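You operate a simulated robot arm through the tools that you are given. There is no shell and no other tool.

The job below is to be done with a simulated robot arm. You get a single attempt, and the scene is never put back.

Task
Clear the count, switch the glass scanner off and put its small carton in the green drawer.
Fine: press CLEAR once; push the drawer in to free it, and shut it again.
Where things are to end (x, y in the base frame): small carton within 0.06 m of [0.91, -0.22].

The check looks at the end state, three seconds after you hand in, the way a careful person would. Anything else that was tipped, shoved, dropped, spilled or broken makes it a failure.

Robot
A 7-joint arm with a fingered hand, fixed in place. Base frame: the origin is at the foot of the arm, x ahead of it, y to its left, z up. Units: m, rad, N and s.
Its first joint turns from -2.897 to 2.897 rad. Payload 4 kg.
The tool frame sits at the grasp point between the pads (the TCP): z along the fingers, y along the line on which they close. The tips reach 0.03 m beyond it. Largest opening 0.104 m; the body of the gripper starts 0.035 m behind the TCP. The gripper is a hand of 4 fingers: y runs from the thumb to the fingers, the wrist lies at [-0.015, -0.113, -0.19] in the tool frame, and closing takes about 1.5 s.
Orientation is told as [roll, pitch, yaw] about the base's x, y, z axes, in that order, counted from this pose: with the fingers straight down and the wrist toward the robot, the tool's x, y and z point along [0, 1, 0], [1, 0, 0] and [0, 0, -1] of the base frame.

Tools
- The arm moves only by the tool send_rows. Its argument "series" is a list of rows, each an object (a shift or turn left out is 0, a gripper value left out holds the last) with "hand": the finger opening in m, from 0 to 0.104; "travel": the shift along the tool's x, y, z in units of 150 mm (1.0 is 150 mm), a list of three; "rot": the turn, a rotation vector about the tool's x, y, z in units of 180 degrees (1.0 is 180 degrees), a list of three. In form: [{"hand": hand, "travel": [tx, ty, tz], "rot": [ax, ay, az]}, ...]. A call has 1 to 20 rows; each row is the pose to reach, as a shift and turn from the pose commanded when the call began, along the tool's axes at that moment. A call with a number of a shift or a turn outside -1 to 1 is refused whole. Each row takes 0.2 s and may step no farther than 0.05 m and 0.15 rad from the row before; otherwise, or with a gripper value out of range, the whole call is refused. A pose out of reach is approached as far as the arm can. The call stops where the force on the tool passes 40 N (or 10 N more than at its start, if that is more) or the arm is blocked; 0.2 s more then pass. Each finger travels about 0.153 m/s and halts on what it meets, pressing with about 33 N; the grip force reading is that of the motor and also rises with nothing between the fingers. The clock runs only during rows and for 0.2 s after the last one: add rows that repeat a pose to give the fingers time. The reply holds the time, the measured pose of the TCP, the force on the tool along the base axes, the opening and the grip force, in the units named above and with some noise, with the torque about the TCP (base axes, N m) and any sound that the robot's microphone picked up.
- Cameras (640 x 400 px; columns grow to the right, rows downward): "scene" is fixed at [0.2194, -0.5, 1.3895]; the picture's right is [0.65, -0.76, 0.00], its down [-0.49, -0.43, -0.76] and it looks along [0.57, 0.50, -0.65] (base axes); focal length 338 px, centre (320, 200). "wrist" rides on the gripper at [0.061, -0.092, -0.13] in the tool frame; the picture's right is [-0.81, 0.27, -0.52], its down [-0.53, -0.71, 0.46] and it looks along [-0.24, 0.64, 0.72] (tool axes); focal length 275 px, centre (320, 200). There is no depth. A picture from a camera that has moved, and an enlarged one, comes with that camera's place and axes in the base frame and with its lens.
- snapshot(camera): a new picture of that camera. It takes no simulated time.
- set_grasp(shape): the hand has 4 fingers and takes this shape, open, in about a second: jaw (thumb against the fingers, like two jaws); tri (thumb and two fingers); tip (a fingertip pinch); poke (one finger out to press); point (the index stretched); flat (the hand flat); cup (the hand cupped); fist (a fist). The gripper value then closes the fingers along that shape, each until it touches; the sizes above hold for jaw. It gives what a move gives, with no picture.
- enlarge(camera, box): a new picture of the part [left, top, right, bottom] of that camera's present view, enlarged. It takes no simulated time.
- sign_off(): hands the job in; it is judged then, once.

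Nothing tells you positions but the pictures and the camera data. Unless the task says otherwise, let go and move clear before handing in.

The tools are called by a JSON object that holds its "fn" and its "kwargs". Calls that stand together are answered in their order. send_rows: Moves the arm, as the interface text tells. Its arguments: {"type":"object","properties":{"series":{"type":"array"}},"required":["series"]} The other tools are called the same way: set_grasp (shape) gives the hand a shape; snapshot (camera) takes a picture; enlarge (camera, box) takes an enlarged picture of a part of a camera's view; sign_off () hands the job in.

At the start:

```text
clock: 0.0
tool_pos: [0.5624, -0.2462, 1.1449]
tcp_rot: [0.001, 0.001, 0.001]
contact_force: [0.7, -0.7, -0.8]
moment: [0.0, -0.01, 0.01]
grip_width: 0.1035
grip_force: 0.0
shape: jaw
```

scene: 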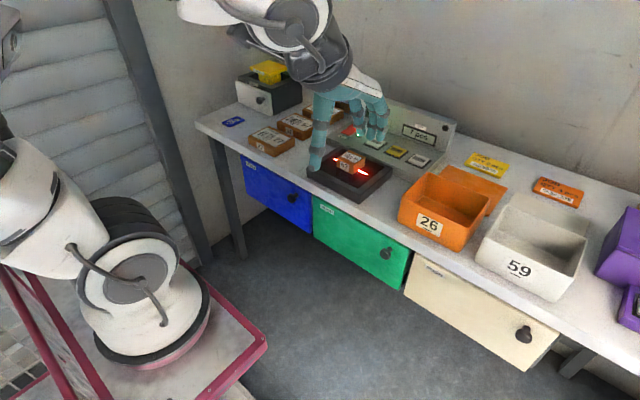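
wrist: 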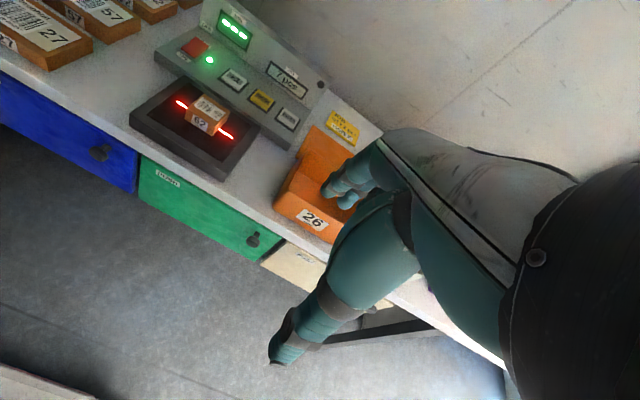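

I see a bench with a scanner holding a small carton, a control panel behind it, and blue, green and cream drawers below. I'll look closer before moving.

{"fn": "enlarge", "kwargs": {"camera": "scene", "box": [300, 90, 480, 210]}}

{"fn": "enlarge", "kwargs": {"camera": "wrist", "box": [120, 0, 360, 150]}}

{"fn": "enlarge", "kwargs": {"camera": "wrist", "box": [120, 80, 360, 270]}}

{"fn": "enlarge", "kwargs": {"camera": "scene", "box": [230, 150, 450, 300]}}

```text
3.33 times, centred on (390, 150) of scene
camera zoom: at [0.2194, -0.5, 1.3895], right [0.65, -0.76, 0.0], down [-0.49, -0.43, -0.76], along [0.57, 0.5, -0.65], focal length 1126 px, centre (87, 367)
```

zoom: 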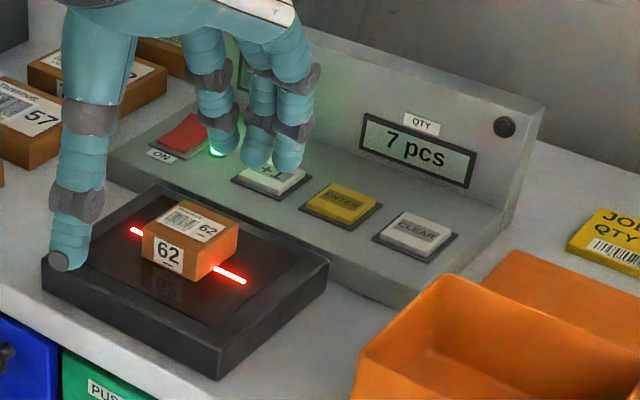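

```text
2.67 times, centred on (240, 75) of wrist
camera zoom: at [0.4711, -0.1835, 1.2767], right [0.27, -0.81, 0.52], down [-0.71, -0.53, -0.46], along [0.64, -0.24, -0.72], focal length 734 px, centre (533, 533)
```

zoom: 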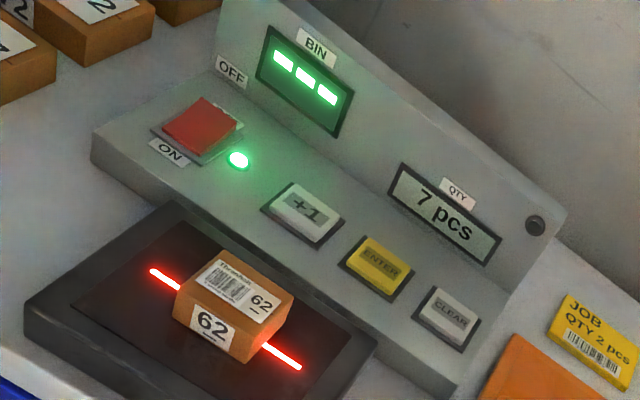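

```text
2.11 times, centred on (240, 175) of wrist
camera zoom: at [0.4711, -0.1835, 1.2767], right [0.27, -0.81, 0.52], down [-0.71, -0.53, -0.46], along [0.64, -0.24, -0.72], focal length 580 px, centre (488, 253)
```

zoom: 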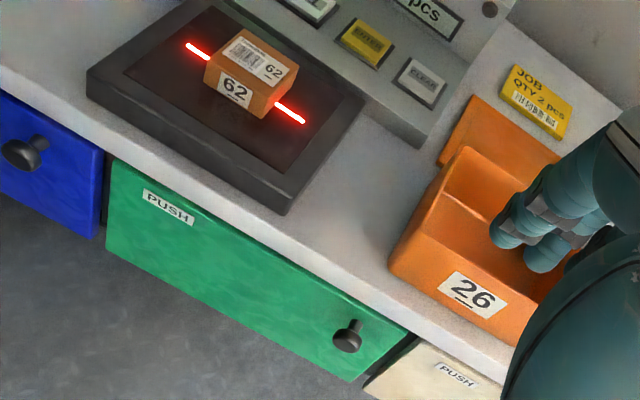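

```text
2.67 times, centred on (340, 225) of scene
camera zoom: at [0.2194, -0.5, 1.3895], right [0.65, -0.76, 0.0], down [-0.49, -0.43, -0.76], along [0.57, 0.5, -0.65], focal length 901 px, centre (267, 133)
```

zoom: 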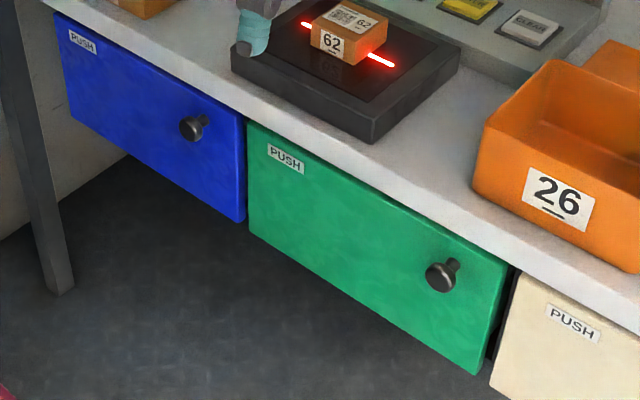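

The count reads 7 pcs. CLEAR is near (1.02, -0.18, 0.84), the carton's top is near (0.875, -0.05, 0.87), and the green drawer's front is at about x = 0.776 with its knob near (0.75, -0.257, 0.725). I'll shape the hand to poke while it is still in free air and look at it.

{"fn": "set_grasp", "kwargs": {"shape": "poke"}}

{"fn": "snapshot", "kwargs": {"camera": "scene"}}

{"fn": "snapshot", "kwargs": {"camera": "wrist"}}

{"fn": "enlarge", "kwargs": {"camera": "wrist", "box": [160, 10, 260, 80]}}

```text
clock: 0.9
tool_pos: [0.5632, -0.2461, 1.1458]
tcp_rot: [0.002, 0.001, -0.001]
contact_force: [0.6, -0.4, 1.1]
moment: [0.0, -0.01, -0.03]
grip_width: 0.0
grip_force: 0.1
shape: poke
```

```text
taken
```

scene: 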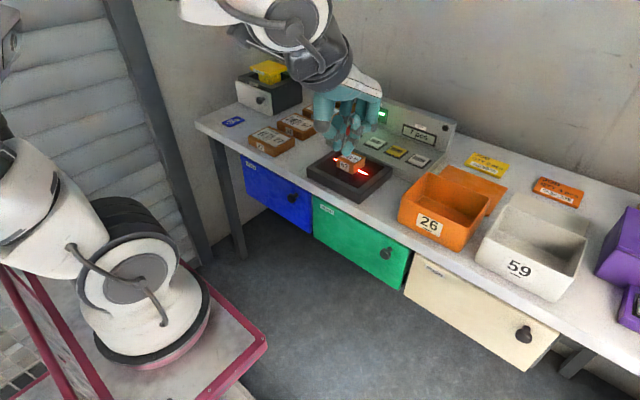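

```text
taken
camera wrist: at [0.4711, -0.1835, 1.2767], right [0.27, -0.81, 0.52], down [-0.71, -0.53, -0.46], along [0.64, -0.24, -0.72], focal length 275 px, centre (320, 200)
```

wrist: 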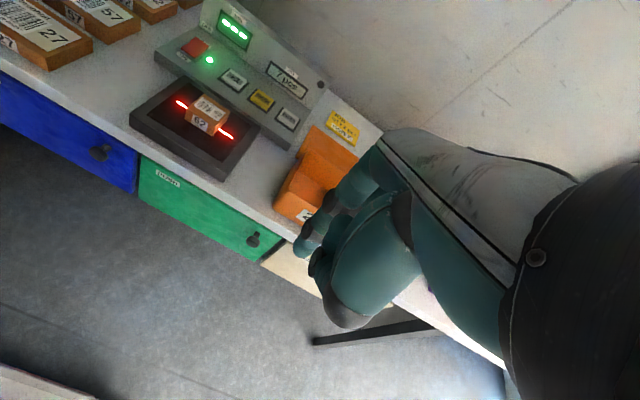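

```text
5.71 times, centred on (210, 45) of wrist
camera zoom: at [0.4711, -0.1835, 1.2767], right [0.27, -0.81, 0.52], down [-0.71, -0.53, -0.46], along [0.64, -0.24, -0.72], focal length 1573 px, centre (949, 1086)
```

zoom: 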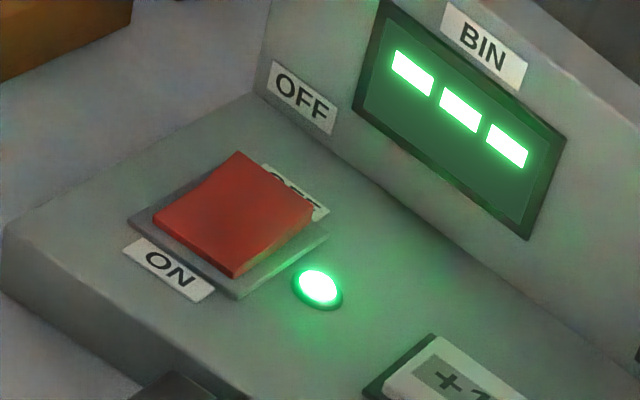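

The rocker's OFF end is the far, raised one. I'll look at how the poking finger sits.

{"fn": "enlarge", "kwargs": {"camera": "scene", "box": [280, 60, 420, 180]}}

{"fn": "enlarge", "kwargs": {"camera": "wrist", "box": [270, 150, 430, 350]}}

```text
3.33 times, centred on (350, 120) of scene
camera zoom: at [0.2194, -0.5, 1.3895], right [0.65, -0.76, 0.0], down [-0.49, -0.43, -0.76], along [0.57, 0.5, -0.65], focal length 1126 px, centre (220, 467)
```

zoom: 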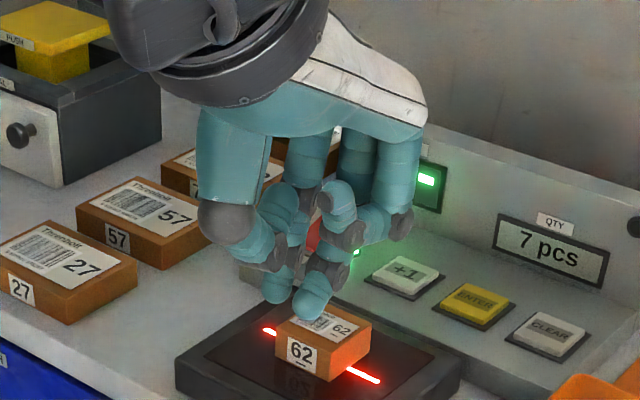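

```text
2.00 times, centred on (350, 250) of wrist
camera zoom: at [0.4711, -0.1835, 1.2767], right [0.27, -0.81, 0.52], down [-0.71, -0.53, -0.46], along [0.64, -0.24, -0.72], focal length 551 px, centre (260, 100)
```

zoom: 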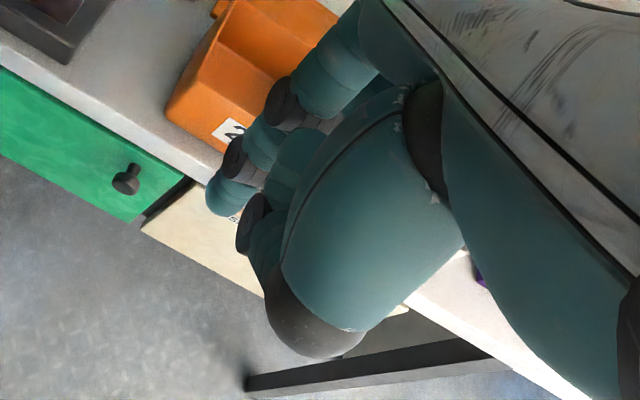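

In poke the fingertip sits about 0.035 m beyond the TCP, with the thumb tucked in behind it. I'll travel above the bench toward CLEAR in stages, checking how far the arm can reach.

{"fn": "send_rows", "kwargs": {"series": [{"travel": [0.05, 0.3, 0.05]}, {"travel": [0.1, 0.6, 0.1]}, {"travel": [0.15, 0.9, 0.15]}, {"travel": [0.15, 1.0, 0.2]}]}}

{"fn": "send_rows", "kwargs": {"series": [{"travel": [0.05, 0.3, 0.05]}, {"travel": [0.1, 0.6, 0.1]}, {"travel": [0.15, 0.9, 0.15]}, {"travel": [0.15, 1.0, 0.2]}]}}

{"fn": "snapshot", "kwargs": {"camera": "scene"}}

{"fn": "snapshot", "kwargs": {"camera": "wrist"}}

```text
clock: 1.9
tool_pos: [0.7153, -0.221, 1.1212]
tcp_rot: [-0.001, 0.001, -0.002]
contact_force: [-0.4, -0.3, -0.3]
moment: [-0.02, 0.0, 0.01]
grip_width: 0.0001
grip_force: 0.0
shape: poke
```

```text
clock: 2.9
tool_pos: [0.8659, -0.2046, 1.0845]
tcp_rot: [0.0, 0.0, -0.001]
contact_force: [-1.0, 0.8, 0.4]
moment: [-0.02, 0.01, 0.01]
grip_width: 0.0
grip_force: 0.0
shape: poke
```

```text
taken
```

scene: 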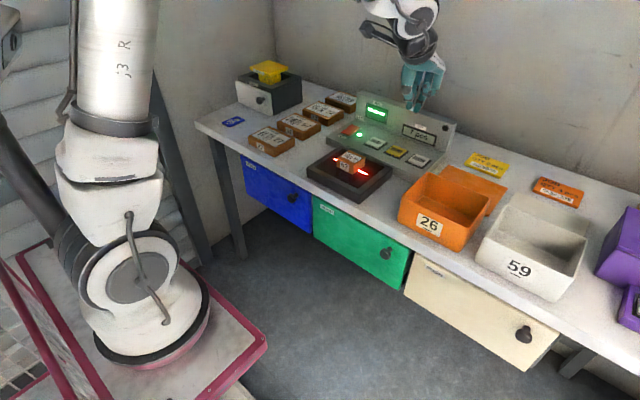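

```text
taken
camera wrist: at [0.7756, -0.1425, 1.2174], right [0.27, -0.81, 0.52], down [-0.71, -0.53, -0.46], along [0.64, -0.24, -0.72], focal length 275 px, centre (320, 200)
```

wrist: 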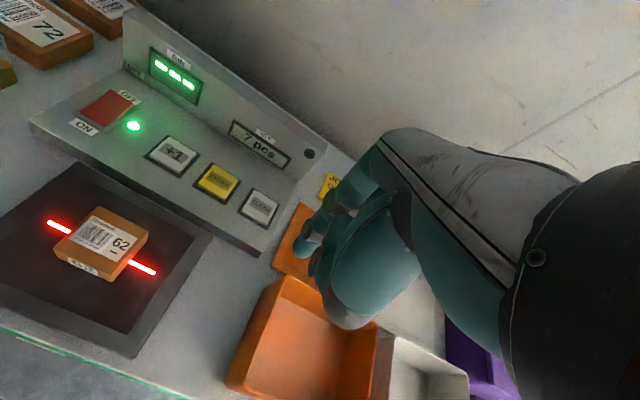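

Now the panel is unobstructed. I'll take closer pictures to refine the positions.

{"fn": "enlarge", "kwargs": {"camera": "scene", "box": [330, 95, 460, 180]}}

{"fn": "enlarge", "kwargs": {"camera": "wrist", "box": [20, 30, 320, 250]}}

{"fn": "enlarge", "kwargs": {"camera": "scene", "box": [380, 30, 470, 120]}}

{"fn": "enlarge", "kwargs": {"camera": "wrist", "box": [40, 70, 180, 160]}}

```text
4.71 times, centred on (395, 138) of scene
camera zoom: at [0.2194, -0.5, 1.3895], right [0.65, -0.76, 0.0], down [-0.49, -0.43, -0.76], along [0.57, 0.5, -0.65], focal length 1590 px, centre (-33, 494)
```

zoom: 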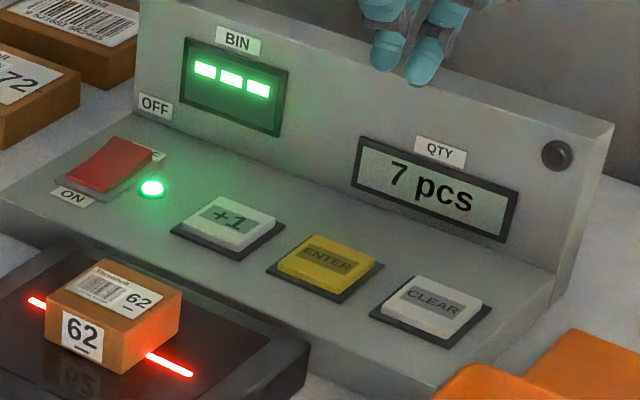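

```text
1.82 times, centred on (170, 140) of wrist
camera zoom: at [0.7756, -0.1425, 1.2174], right [0.27, -0.81, 0.52], down [-0.71, -0.53, -0.46], along [0.64, -0.24, -0.72], focal length 500 px, centre (593, 309)
```

zoom: 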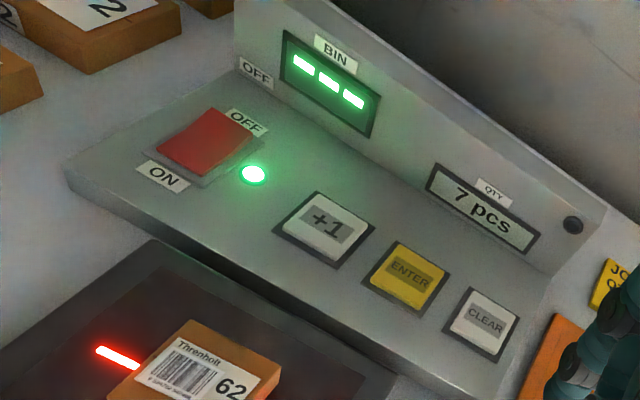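

```text
4.44 times, centred on (425, 75) of scene
camera zoom: at [0.2194, -0.5, 1.3895], right [0.65, -0.76, 0.0], down [-0.49, -0.43, -0.76], along [0.57, 0.5, -0.65], focal length 1501 px, centre (-147, 756)
```

zoom: 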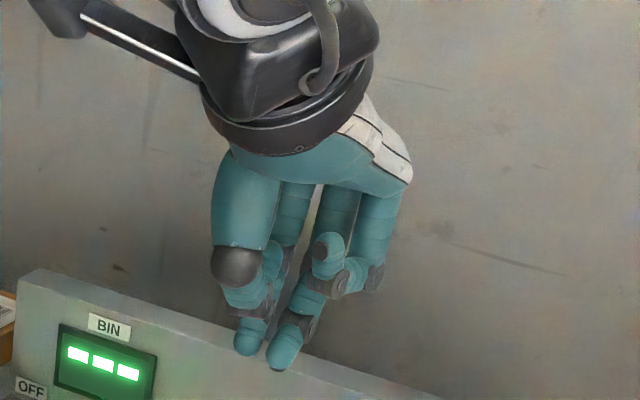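

```text
4.44 times, centred on (110, 115) of wrist
camera zoom: at [0.7756, -0.1425, 1.2174], right [0.27, -0.81, 0.52], down [-0.71, -0.53, -0.46], along [0.64, -0.24, -0.72], focal length 1224 px, centre (1253, 578)
```

zoom: 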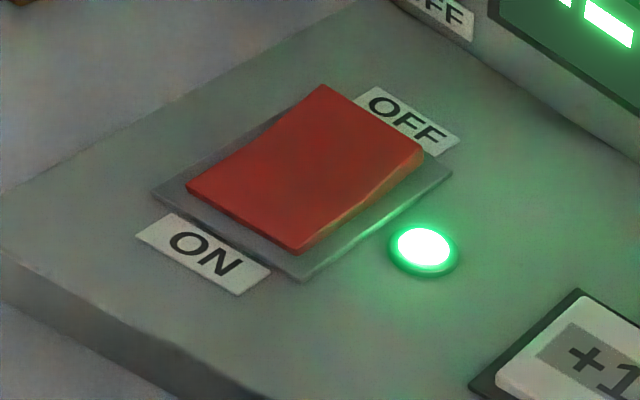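

The OFF end of the rocker stands up. I'll go on toward a hover above CLEAR and see where the fingertip shows against it.

{"fn": "send_rows", "kwargs": {"series": [{"travel": [0.04, 0.22, 0.15]}, {"travel": [0.08, 0.44, 0.3]}, {"travel": [0.12, 0.66, 0.45]}, {"travel": [0.15, 0.88, 0.55]}, {"travel": [0.15, 0.95, 0.6]}, {"travel": [0.15, 0.95, 0.6]}]}}

{"fn": "enlarge", "kwargs": {"camera": "scene", "box": [360, 60, 480, 180]}}

{"fn": "snapshot", "kwargs": {"camera": "wrist"}}

```text
clock: 4.3
tool_pos: [1.0084, -0.1793, 0.9951]
tcp_rot: [0.0, 0.001, -0.001]
contact_force: [0.8, 0.3, 0.1]
moment: [0.0, -0.01, -0.01]
grip_width: 0.0
grip_force: 0.1
shape: poke
```

```text
3.33 times, centred on (420, 120) of scene
camera zoom: at [0.2194, -0.5, 1.3895], right [0.65, -0.76, 0.0], down [-0.49, -0.43, -0.76], along [0.57, 0.5, -0.65], focal length 1126 px, centre (-13, 467)
```

zoom: 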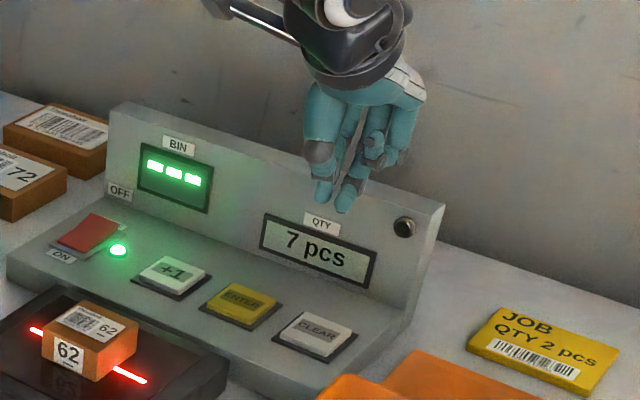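

```text
taken
camera wrist: at [0.9163, -0.1159, 1.1265], right [0.27, -0.81, 0.52], down [-0.71, -0.53, -0.46], along [0.64, -0.24, -0.72], focal length 275 px, centre (320, 200)
```

wrist: 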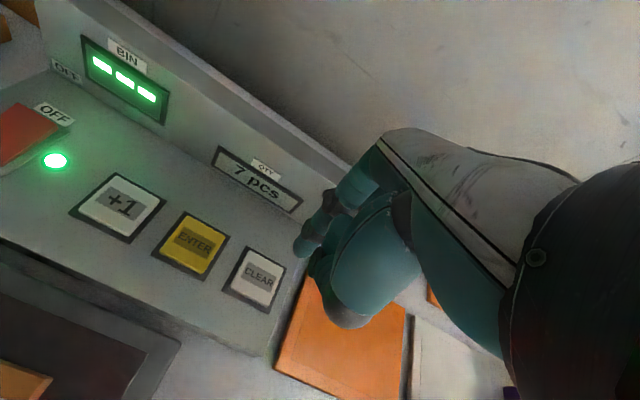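

The arm reaches here without tilting. I'll look closely at the fingers to be sure which tip leads.

{"fn": "enlarge", "kwargs": {"camera": "wrist", "box": [220, 160, 440, 340]}}

{"fn": "enlarge", "kwargs": {"camera": "scene", "box": [410, 80, 460, 130]}}

```text
2.22 times, centred on (330, 250) of wrist
camera zoom: at [0.9163, -0.1159, 1.1265], right [0.27, -0.81, 0.52], down [-0.71, -0.53, -0.46], along [0.64, -0.24, -0.72], focal length 612 px, centre (298, 89)
```

zoom: 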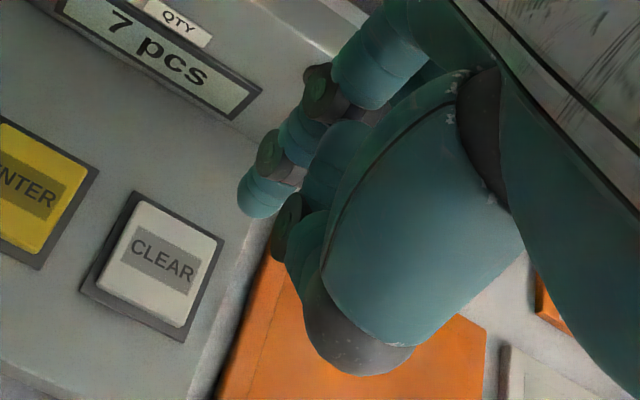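

```text
8.00 times, centred on (435, 105) of scene
camera zoom: at [0.2194, -0.5, 1.3895], right [0.65, -0.76, 0.0], down [-0.49, -0.43, -0.76], along [0.57, 0.5, -0.65], focal length 2702 px, centre (-600, 960)
```

zoom: 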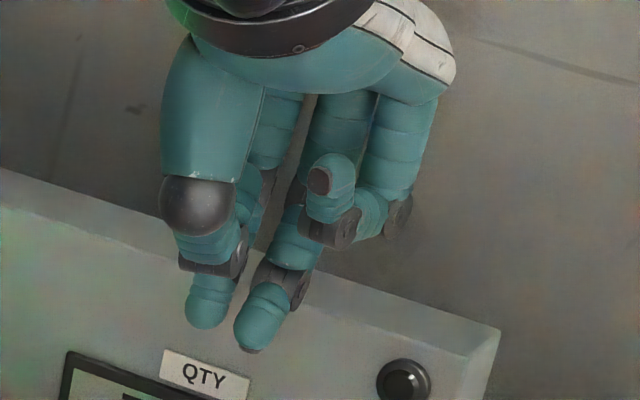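

Two tips sit close together near the TCP axis. I'll raise a little and compare with the "point" shape, which may give a cleaner single finger.

{"fn": "send_rows", "kwargs": {"series": [{"travel": [0, -0.1, -0.25]}, {"travel": [0, -0.2, -0.5]}]}}

{"fn": "set_grasp", "kwargs": {"shape": "point"}}

{"fn": "enlarge", "kwargs": {"camera": "scene", "box": [380, 30, 480, 130]}}

{"fn": "snapshot", "kwargs": {"camera": "wrist"}}

```text
clock: 4.9
tool_pos: [0.9755, -0.1766, 1.0699]
tcp_rot: [-0.001, 0.002, 0.001]
contact_force: [0.1, -1.4, -0.1]
moment: [0.02, 0.02, 0.02]
grip_width: 0.0
grip_force: 0.0
shape: poke
```

```text
clock: 5.8
tool_pos: [0.9756, -0.176, 1.0714]
tcp_rot: [-0.001, 0.0, 0.001]
contact_force: [0.3, 0.3, 0.6]
moment: [-0.01, -0.01, 0.0]
grip_width: 0.0
grip_force: 0.0
shape: point
```

```text
4.00 times, centred on (430, 80) of scene
camera zoom: at [0.2194, -0.5, 1.3895], right [0.65, -0.76, 0.0], down [-0.49, -0.43, -0.76], along [0.57, 0.5, -0.65], focal length 1351 px, centre (-120, 680)
```

zoom: 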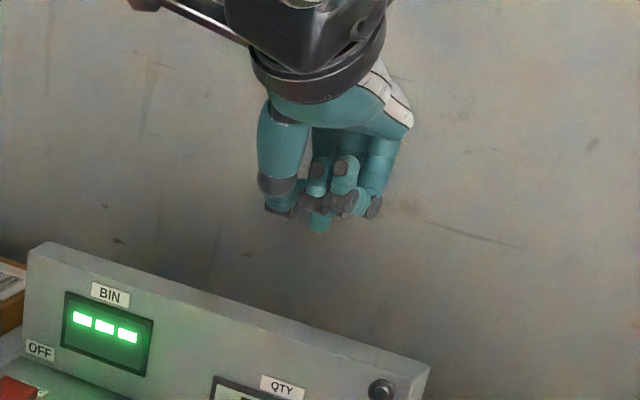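

```text
taken
camera wrist: at [0.8837, -0.1139, 1.2012], right [0.27, -0.81, 0.52], down [-0.71, -0.53, -0.46], along [0.64, -0.24, -0.72], focal length 275 px, centre (320, 200)
```

wrist: 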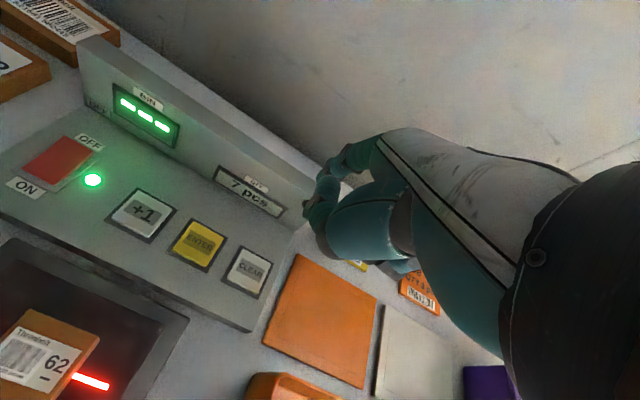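

{"fn": "enlarge", "kwargs": {"camera": "scene", "box": [410, 50, 460, 100]}}

{"fn": "enlarge", "kwargs": {"camera": "wrist", "box": [270, 110, 450, 300]}}

```text
8.00 times, centred on (435, 75) of scene
camera zoom: at [0.2194, -0.5, 1.3895], right [0.65, -0.76, 0.0], down [-0.49, -0.43, -0.76], along [0.57, 0.5, -0.65], focal length 2702 px, centre (-600, 1200)
```

zoom: 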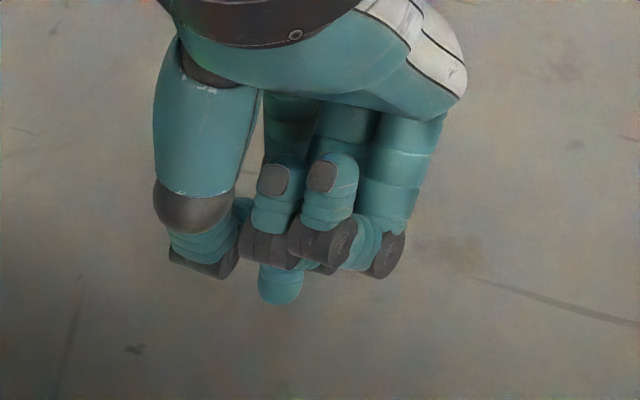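

```text
2.11 times, centred on (360, 205) of wrist
camera zoom: at [0.8837, -0.1139, 1.2012], right [0.27, -0.81, 0.52], down [-0.71, -0.53, -0.46], along [0.64, -0.24, -0.72], focal length 580 px, centre (236, 190)
```

zoom: 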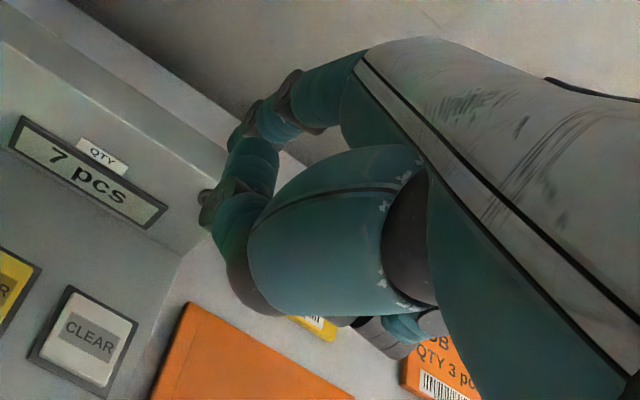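

"Point" hides its finger behind the curled ones, so I'll go back to poke. I now place CLEAR at about (1.027, -0.177, 0.842) and will come down above it.

{"fn": "set_grasp", "kwargs": {"shape": "poke"}}

{"fn": "send_rows", "kwargs": {"series": [{"travel": [0.01, 0.1, 0.25]}, {"travel": [0.01, 0.2, 0.5]}, {"travel": [0.01, 0.31, 0.8]}, {"travel": [0.01, 0.31, 1.0]}, {"travel": [0.01, 0.31, 1.0]}]}}

{"fn": "enlarge", "kwargs": {"camera": "scene", "box": [370, 70, 470, 180]}}

{"fn": "enlarge", "kwargs": {"camera": "wrist", "box": [200, 150, 420, 340]}}

```text
clock: 6.7
tool_pos: [0.9754, -0.1763, 1.0696]
tcp_rot: [0.001, 0.0, 0.0]
contact_force: [-0.9, -0.7, -0.7]
moment: [0.01, 0.01, 0.0]
grip_width: 0.0
grip_force: 0.0
shape: poke
```

```text
clock: 7.9
tool_pos: [1.0229, -0.1752, 0.9205]
tcp_rot: [0.001, 0.0, -0.002]
contact_force: [-0.3, -0.2, -0.4]
moment: [0.01, -0.01, 0.05]
grip_width: 0.0001
grip_force: 0.0
shape: poke
```

```text
3.64 times, centred on (420, 125) of scene
camera zoom: at [0.2194, -0.5, 1.3895], right [0.65, -0.76, 0.0], down [-0.49, -0.43, -0.76], along [0.57, 0.5, -0.65], focal length 1228 px, centre (-44, 473)
```

zoom: 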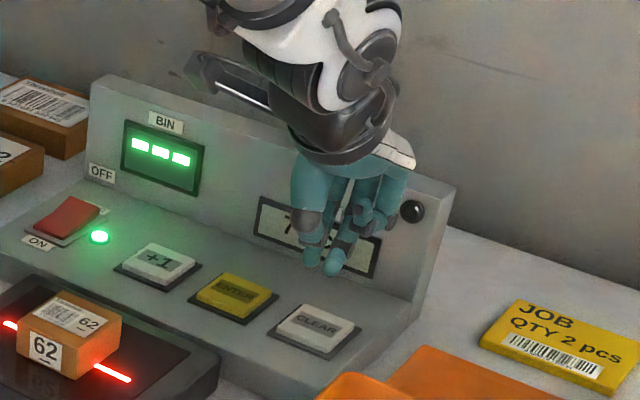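

```text
2.11 times, centred on (310, 245) of wrist
camera zoom: at [0.9312, -0.1138, 1.0513], right [0.27, -0.81, 0.52], down [-0.71, -0.53, -0.46], along [0.64, -0.24, -0.72], focal length 580 px, centre (341, 105)
```

zoom: 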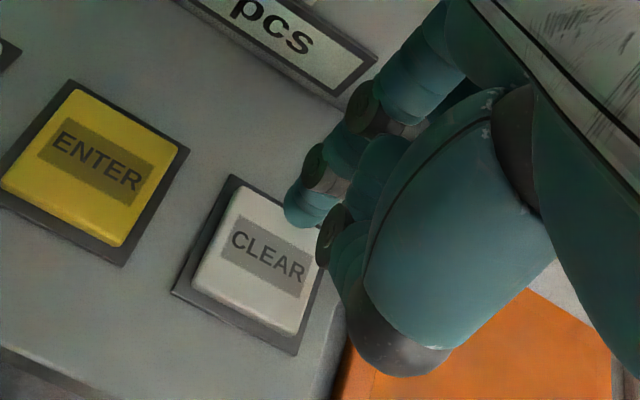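

Both fingertips are nearly over CLEAR; I'll nudge slightly toward -y and come down to just above the cap.

{"fn": "send_rows", "kwargs": {"series": [{"travel": [-0.035, -0.02, 0.0]}, {"travel": [-0.035, -0.02, 0.1]}, {"travel": [-0.035, -0.02, 0.2]}]}}

{"fn": "enlarge", "kwargs": {"camera": "scene", "box": [390, 100, 450, 170]}}

{"fn": "enlarge", "kwargs": {"camera": "wrist", "box": [220, 190, 400, 320]}}

```text
clock: 8.7
tool_pos: [1.0187, -0.1842, 0.8899]
tcp_rot: [-0.001, 0.0, -0.001]
contact_force: [-0.2, 0.1, -0.3]
moment: [-0.03, 0.02, 0.0]
grip_width: 0.0001
grip_force: 0.0
shape: poke
```

```text
5.71 times, centred on (420, 135) of scene
camera zoom: at [0.2194, -0.5, 1.3895], right [0.65, -0.76, 0.0], down [-0.49, -0.43, -0.76], along [0.57, 0.5, -0.65], focal length 1930 px, centre (-251, 571)
```

zoom: 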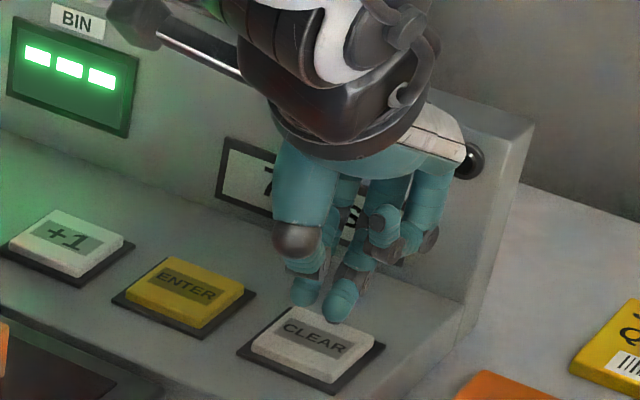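

```text
3.08 times, centred on (310, 255) of wrist
camera zoom: at [0.9279, -0.121, 1.0216], right [0.27, -0.81, 0.52], down [-0.71, -0.53, -0.46], along [0.64, -0.24, -0.72], focal length 847 px, centre (351, 31)
```

zoom: 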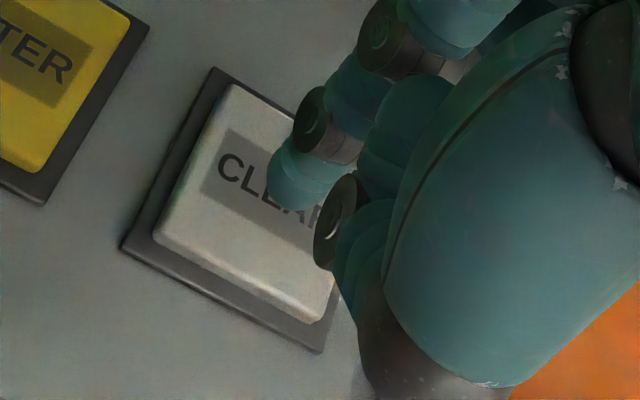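

The tips are over the CLEAR cap. Pressing down slowly now.

{"fn": "send_rows", "kwargs": {"series": [{"travel": [0, 0, 0.02]}, {"travel": [0, 0, 0.04]}, {"travel": [0, 0, 0.055]}, {"travel": [0, 0, 0.07]}, {"travel": [0, 0, 0.085]}, {"travel": [0, 0, 0.1]}]}}

{"fn": "enlarge", "kwargs": {"camera": "wrist", "box": [180, 100, 400, 320]}}

{"fn": "enlarge", "kwargs": {"camera": "scene", "box": [390, 100, 450, 170]}}

```text
clock: 10.1
tool_pos: [1.0188, -0.1828, 0.8761]
tcp_rot: [0.001, -0.001, 0.0]
contact_force: [-0.1, -0.4, 0.2]
moment: [-0.02, 0.01, 0.02]
grip_width: 0.0
grip_force: 0.1
shape: poke
```

```text
1.82 times, centred on (290, 210) of wrist
camera zoom: at [0.9273, -0.121, 1.0068], right [0.27, -0.81, 0.52], down [-0.71, -0.53, -0.46], along [0.64, -0.24, -0.72], focal length 500 px, centre (374, 182)
```

zoom: 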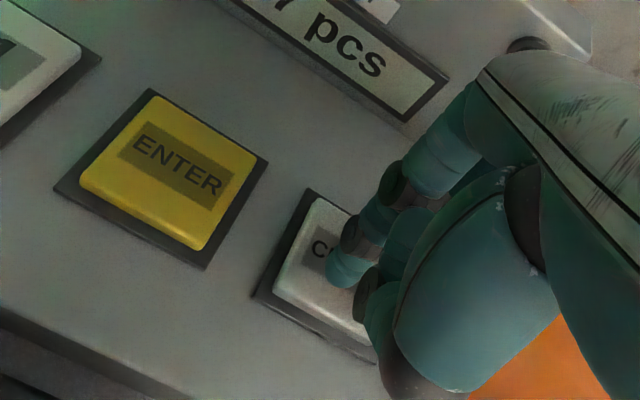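

```text
5.71 times, centred on (420, 135) of scene
camera zoom: at [0.2194, -0.5, 1.3895], right [0.65, -0.76, 0.0], down [-0.49, -0.43, -0.76], along [0.57, 0.5, -0.65], focal length 1930 px, centre (-251, 571)
```

zoom: 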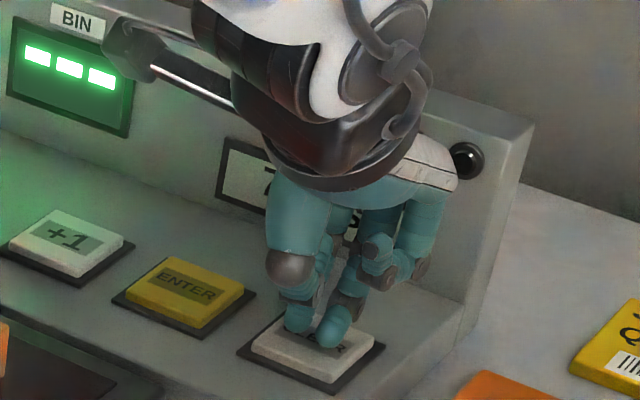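

No contact yet; I'll go on down in finer steps.

{"fn": "send_rows", "kwargs": {"series": [{"travel": [0, 0, 0.01]}, {"travel": [0, 0, 0.02]}, {"travel": [0, 0, 0.03]}, {"travel": [0, 0, 0.04]}, {"travel": [0, 0, 0.05]}]}}

{"fn": "enlarge", "kwargs": {"camera": "scene", "box": [390, 100, 450, 170]}}

{"fn": "enlarge", "kwargs": {"camera": "wrist", "box": [180, 100, 400, 320]}}

```text
clock: 11.3
tool_pos: [1.0193, -0.1822, 0.869]
tcp_rot: [-0.001, -0.001, 0.0]
contact_force: [0.3, 0.7, 1.0]
moment: [0.01, 0.02, 0.0]
grip_width: 0.0
grip_force: 0.0
shape: poke
```

```text
5.71 times, centred on (420, 135) of scene
camera zoom: at [0.2194, -0.5, 1.3895], right [0.65, -0.76, 0.0], down [-0.49, -0.43, -0.76], along [0.57, 0.5, -0.65], focal length 1930 px, centre (-251, 571)
```

zoom: 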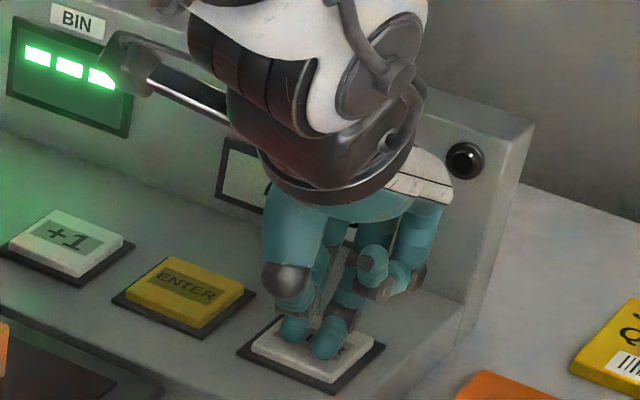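

```text
1.82 times, centred on (290, 210) of wrist
camera zoom: at [0.9271, -0.1204, 1.0001], right [0.27, -0.81, 0.52], down [-0.71, -0.53, -0.46], along [0.64, -0.24, -0.72], focal length 500 px, centre (374, 182)
```

zoom: 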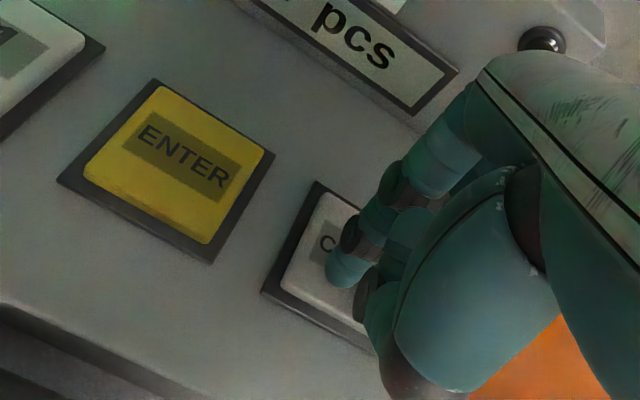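

Still free; continuing.

{"fn": "send_rows", "kwargs": {"series": [{"travel": [0, 0, 0.01]}, {"travel": [0, 0, 0.02]}, {"travel": [0, 0, 0.03]}, {"travel": [0, 0, 0.04]}]}}

{"fn": "enlarge", "kwargs": {"camera": "wrist", "box": [180, 100, 400, 320]}}

```text
clock: 12.3
tool_pos: [1.0194, -0.1824, 0.8632]
tcp_rot: [0.0, -0.003, -0.002]
contact_force: [2.1, -0.9, 9.4]
moment: [-0.16, -0.07, 0.05]
grip_width: 0.0
grip_force: 0.1
shape: poke
heard: click
```

```text
1.82 times, centred on (290, 210) of wrist
camera zoom: at [0.9267, -0.1202, 0.995], right [0.27, -0.81, 0.52], down [-0.71, -0.53, -0.46], along [0.65, -0.24, -0.72], focal length 500 px, centre (374, 182)
```

zoom: 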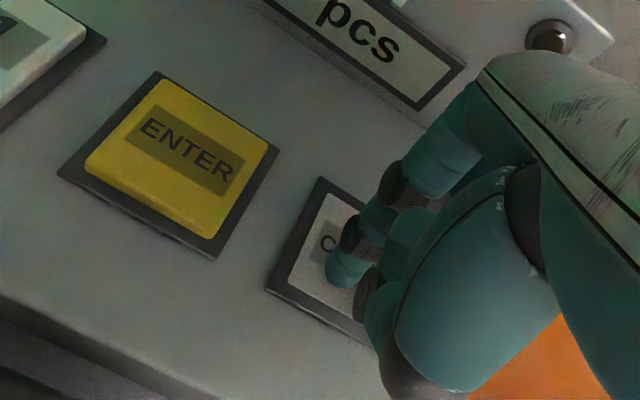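

A click was heard with 9 N on the cap. I'll lift straight off and check the count.

{"fn": "send_rows", "kwargs": {"series": [{"travel": [0, 0, -0.1]}, {"travel": [0, 0, -0.4]}, {"travel": [0, -0.1, -0.7]}, {"travel": [0.1, -0.2, -0.9]}]}}

{"fn": "enlarge", "kwargs": {"camera": "wrist", "box": [20, 30, 320, 250]}}

{"fn": "enlarge", "kwargs": {"camera": "scene", "box": [330, 60, 470, 180]}}

```text
clock: 13.3
tool_pos: [0.9886, -0.167, 0.9977]
tcp_rot: [0.0, 0.002, -0.003]
contact_force: [-0.2, -0.8, -0.5]
moment: [0.01, 0.03, 0.0]
grip_width: 0.0001
grip_force: 0.0
shape: poke
```

```text
1.82 times, centred on (170, 140) of wrist
camera zoom: at [0.8972, -0.1055, 1.1292], right [0.27, -0.81, 0.52], down [-0.71, -0.53, -0.45], along [0.64, -0.24, -0.73], focal length 500 px, centre (593, 309)
```

zoom: 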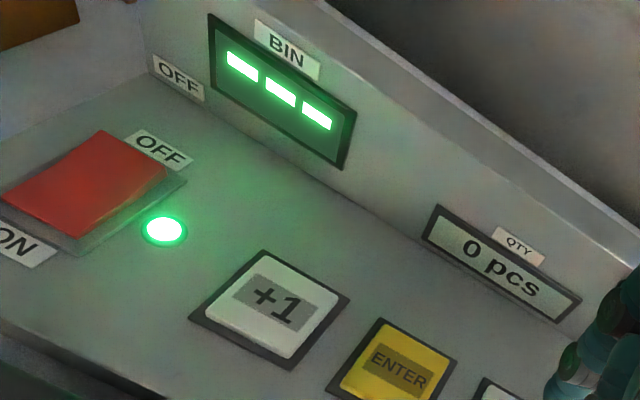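

```text
3.33 times, centred on (400, 120) of scene
camera zoom: at [0.2194, -0.5, 1.3895], right [0.65, -0.76, 0.0], down [-0.49, -0.43, -0.76], along [0.57, 0.5, -0.65], focal length 1126 px, centre (53, 467)
```

zoom: 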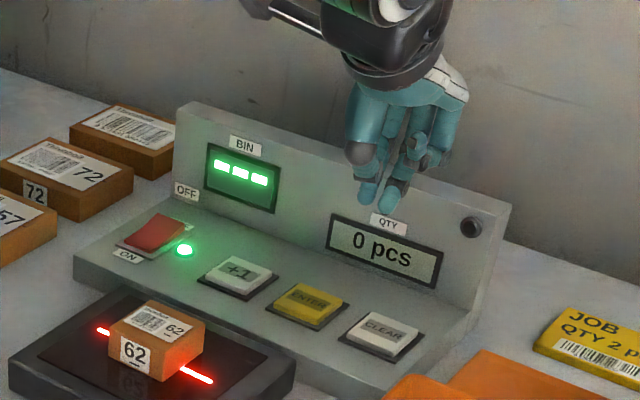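

The display reads 0 pcs. The rocker's raised OFF edge is at about (1.063, 0.078, 0.846); I'll move across at height and hover above that end.

{"fn": "send_rows", "kwargs": {"series": [{"travel": [0.3, 0.05, 0]}, {"travel": [0.6, 0.1, 0]}, {"travel": [0.9, 0.15, 0]}, {"travel": [1.0, 0.2, 0]}]}}

{"fn": "send_rows", "kwargs": {"series": [{"travel": [0.3, 0.05, 0]}, {"travel": [0.6, 0.1, 0.1]}, {"travel": [0.647, 0.17, 0.35]}, {"travel": [0.647, 0.17, 0.45]}, {"travel": [0.647, 0.17, 0.45]}]}}

{"fn": "enlarge", "kwargs": {"camera": "scene", "box": [310, 60, 420, 170]}}

{"fn": "enlarge", "kwargs": {"camera": "wrist", "box": [180, 130, 420, 330]}}

```text
clock: 14.3
tool_pos: [1.0187, -0.0172, 0.9983]
tcp_rot: [-0.002, 0.0, -0.003]
contact_force: [0.1, -0.7, -1.3]
moment: [0.05, 0.01, -0.02]
grip_width: 0.0001
grip_force: 0.0
shape: poke
```

```text
clock: 15.5
tool_pos: [1.0439, 0.0835, 0.9308]
tcp_rot: [-0.001, 0.001, 0.002]
contact_force: [0.8, -0.4, 0.1]
moment: [-0.01, 0.01, -0.01]
grip_width: 0.0
grip_force: 0.0
shape: poke
```

```text
3.64 times, centred on (365, 115) of scene
camera zoom: at [0.2194, -0.5, 1.3895], right [0.65, -0.76, 0.0], down [-0.49, -0.43, -0.76], along [0.57, 0.5, -0.65], focal length 1228 px, centre (156, 509)
```

zoom: 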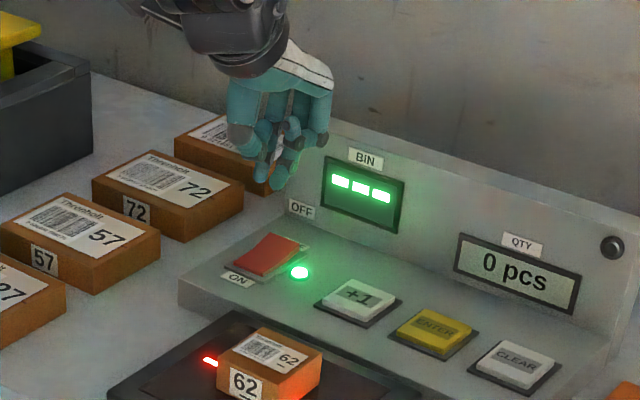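

```text
2.00 times, centred on (300, 230) of wrist
camera zoom: at [0.9524, 0.1445, 1.0615], right [0.27, -0.81, 0.52], down [-0.71, -0.53, -0.46], along [0.64, -0.24, -0.72], focal length 551 px, centre (360, 140)
```

zoom: 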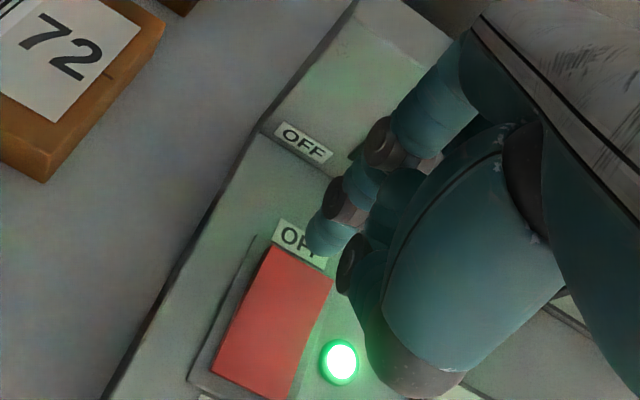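

The tips would land near the middle of the rocker, so I need to shift about 12 mm further out. I'll go lower and check again.

{"fn": "send_rows", "kwargs": {"series": [{"travel": [-0.02, 0.08, 0.05]}, {"travel": [-0.02, 0.08, 0.15]}, {"travel": [-0.02, 0.08, 0.25]}, {"travel": [-0.02, 0.08, 0.25]}]}}

{"fn": "enlarge", "kwargs": {"camera": "scene", "box": [310, 90, 390, 150]}}

{"fn": "enlarge", "kwargs": {"camera": "wrist", "box": [220, 170, 400, 320]}}

```text
clock: 16.5
tool_pos: [1.0555, 0.0773, 0.8932]
tcp_rot: [-0.001, -0.001, 0.0]
contact_force: [0.0, -0.4, 0.5]
moment: [0.01, 0.0, -0.01]
grip_width: 0.0003
grip_force: 0.1
shape: poke
```

```text
6.67 times, centred on (350, 120) of scene
camera zoom: at [0.2194, -0.5, 1.3895], right [0.65, -0.76, 0.0], down [-0.49, -0.43, -0.76], along [0.57, 0.5, -0.65], focal length 2252 px, centre (120, 733)
```

zoom: 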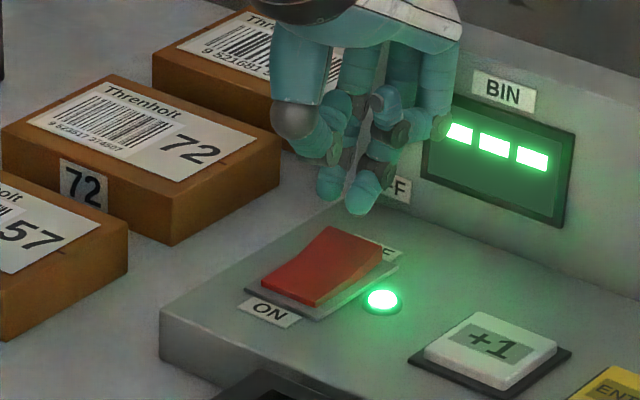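

```text
2.67 times, centred on (310, 245) of wrist
camera zoom: at [0.9643, 0.1394, 1.0237], right [0.27, -0.81, 0.52], down [-0.71, -0.53, -0.46], along [0.64, -0.24, -0.72], focal length 734 px, centre (347, 80)
```

zoom: 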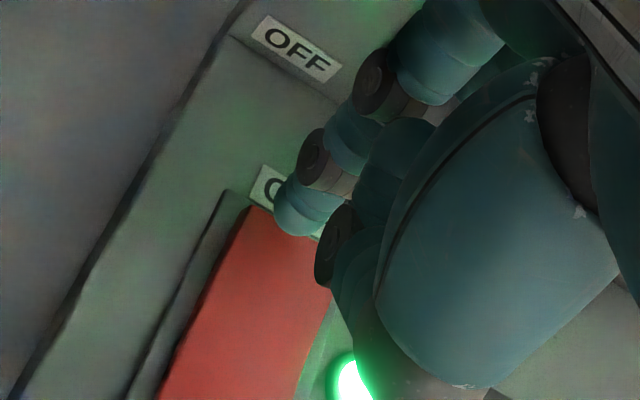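

Both tips line up with the outer quarter of the OFF end. Pressing down slowly.

{"fn": "send_rows", "kwargs": {"series": [{"travel": [0, 0, 0.02]}, {"travel": [0, 0, 0.04]}, {"travel": [0, 0, 0.06]}, {"travel": [0, 0, 0.08]}, {"travel": [0, 0, 0.1]}, {"travel": [0, 0, 0.12]}, {"travel": [0, 0, 0.14]}, {"travel": [0, 0, 0.16]}]}}

{"fn": "enlarge", "kwargs": {"camera": "scene", "box": [310, 90, 390, 150]}}

{"fn": "enlarge", "kwargs": {"camera": "wrist", "box": [220, 170, 400, 320]}}

```text
clock: 18.3
tool_pos: [1.056, 0.0767, 0.869]
tcp_rot: [0.002, -0.002, 0.0]
contact_force: [0.2, 2.1, 7.8]
moment: [-0.05, 0.02, -0.01]
grip_width: 0.0
grip_force: 0.0
shape: poke
heard: click
```

```text
6.67 times, centred on (350, 120) of scene
camera zoom: at [0.2194, -0.5, 1.3895], right [0.65, -0.76, 0.0], down [-0.49, -0.43, -0.76], along [0.57, 0.5, -0.65], focal length 2252 px, centre (120, 733)
```

zoom: 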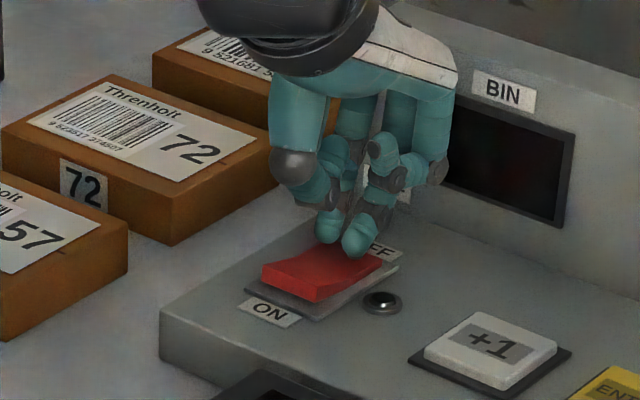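

```text
2.67 times, centred on (310, 245) of wrist
camera zoom: at [0.9646, 0.1391, 1.0001], right [0.27, -0.81, 0.52], down [-0.71, -0.53, -0.46], along [0.65, -0.24, -0.72], focal length 734 px, centre (347, 80)
```

zoom: 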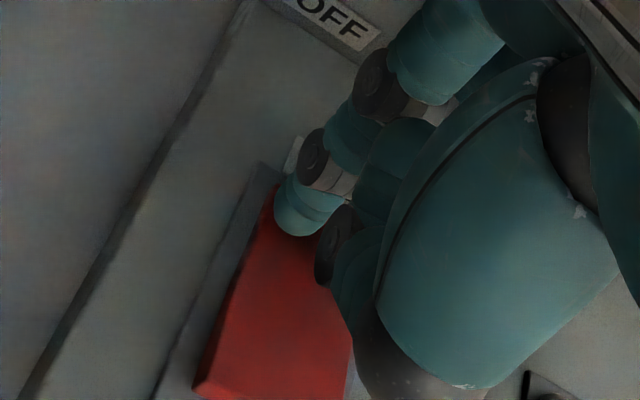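

The rocker clicked over and the lights went out. I'll lift off, back away, and check the panel.

{"fn": "send_rows", "kwargs": {"series": [{"travel": [0, 0, -0.2]}, {"travel": [0, 0, -0.5]}, {"travel": [-0.2, -0.3, -0.8]}, {"travel": [-0.5, -0.5, -0.95]}, {"travel": [-0.8, -0.7, -1.0]}]}}

{"fn": "send_rows", "kwargs": {"series": [{"travel": [-0.1, -0.3, -0.1]}, {"travel": [-0.2, -0.6, -0.2]}, {"travel": [-0.3, -0.9, -0.2]}, {"travel": [-0.4, -1.0, -0.2]}]}}

{"fn": "snapshot", "kwargs": {"camera": "scene"}}

{"fn": "snapshot", "kwargs": {"camera": "wrist"}}

```text
refused: row 3 steps farther than a row can; nothing moved
```

```text
clock: 19.3
tool_pos: [0.9053, 0.0165, 0.9007]
tcp_rot: [-0.001, -0.001, 0.0]
contact_force: [-0.2, -0.5, -0.6]
moment: [-0.02, -0.02, -0.01]
grip_width: 0.0
grip_force: 0.1
shape: poke
```

```text
taken
```

scene: 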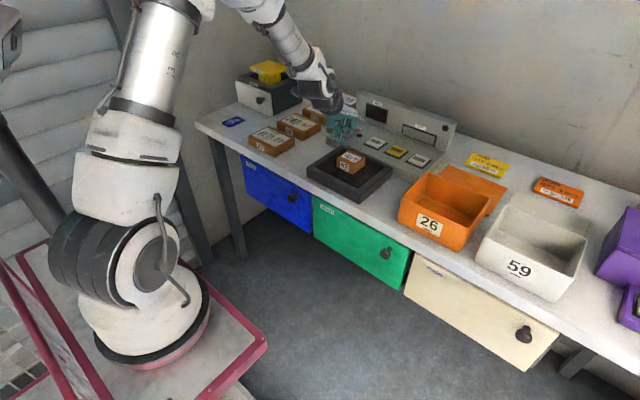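

```text
taken
camera wrist: at [0.8135, 0.0797, 1.0307], right [0.27, -0.81, 0.52], down [-0.71, -0.53, -0.46], along [0.64, -0.24, -0.72], focal length 275 px, centre (320, 200)
```

wrist: 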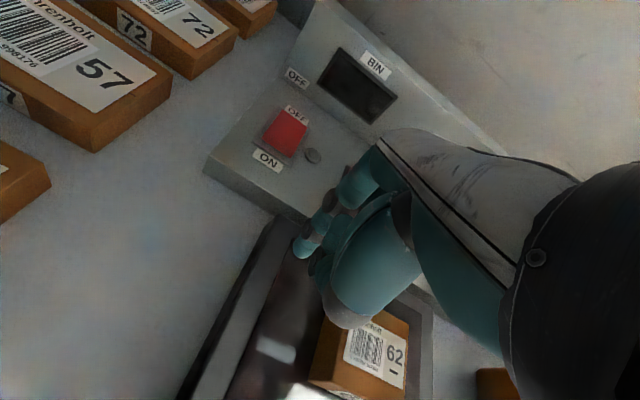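

The first call was refused and the second went anyway, but the rocker is still off and nothing else seems touched. I'll lift straight up now and check the panel and carton.

{"fn": "send_rows", "kwargs": {"series": [{"travel": [0, 0, -0.3]}, {"travel": [0, 0, -0.6]}, {"travel": [0, 0, -0.9]}]}}

{"fn": "enlarge", "kwargs": {"camera": "scene", "box": [300, 80, 480, 210]}}

{"fn": "snapshot", "kwargs": {"camera": "wrist"}}

```text
clock: 20.1
tool_pos: [0.9063, 0.0169, 1.0371]
tcp_rot: [0.0, -0.001, 0.0]
contact_force: [-0.1, -0.5, -0.2]
moment: [0.02, 0.01, 0.04]
grip_width: 0.0001
grip_force: 0.1
shape: poke
```

```text
3.08 times, centred on (390, 145) of scene
camera zoom: at [0.2194, -0.5, 1.3895], right [0.65, -0.76, 0.0], down [-0.49, -0.43, -0.76], along [0.57, 0.5, -0.65], focal length 1039 px, centre (105, 369)
```

zoom: 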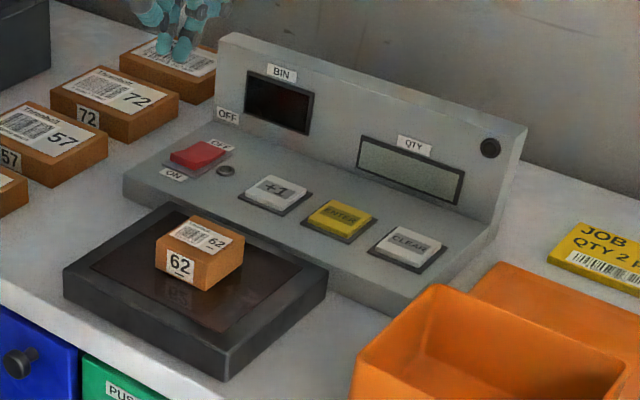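

```text
taken
camera wrist: at [0.8145, 0.079, 1.1683], right [0.28, -0.81, 0.52], down [-0.71, -0.53, -0.45], along [0.64, -0.24, -0.73], focal length 275 px, centre (320, 200)
```

wrist: 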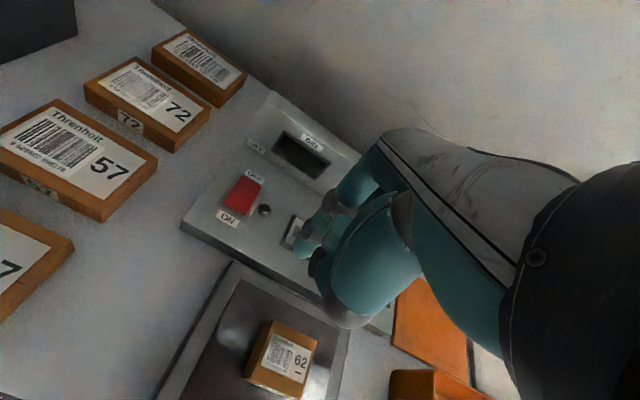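

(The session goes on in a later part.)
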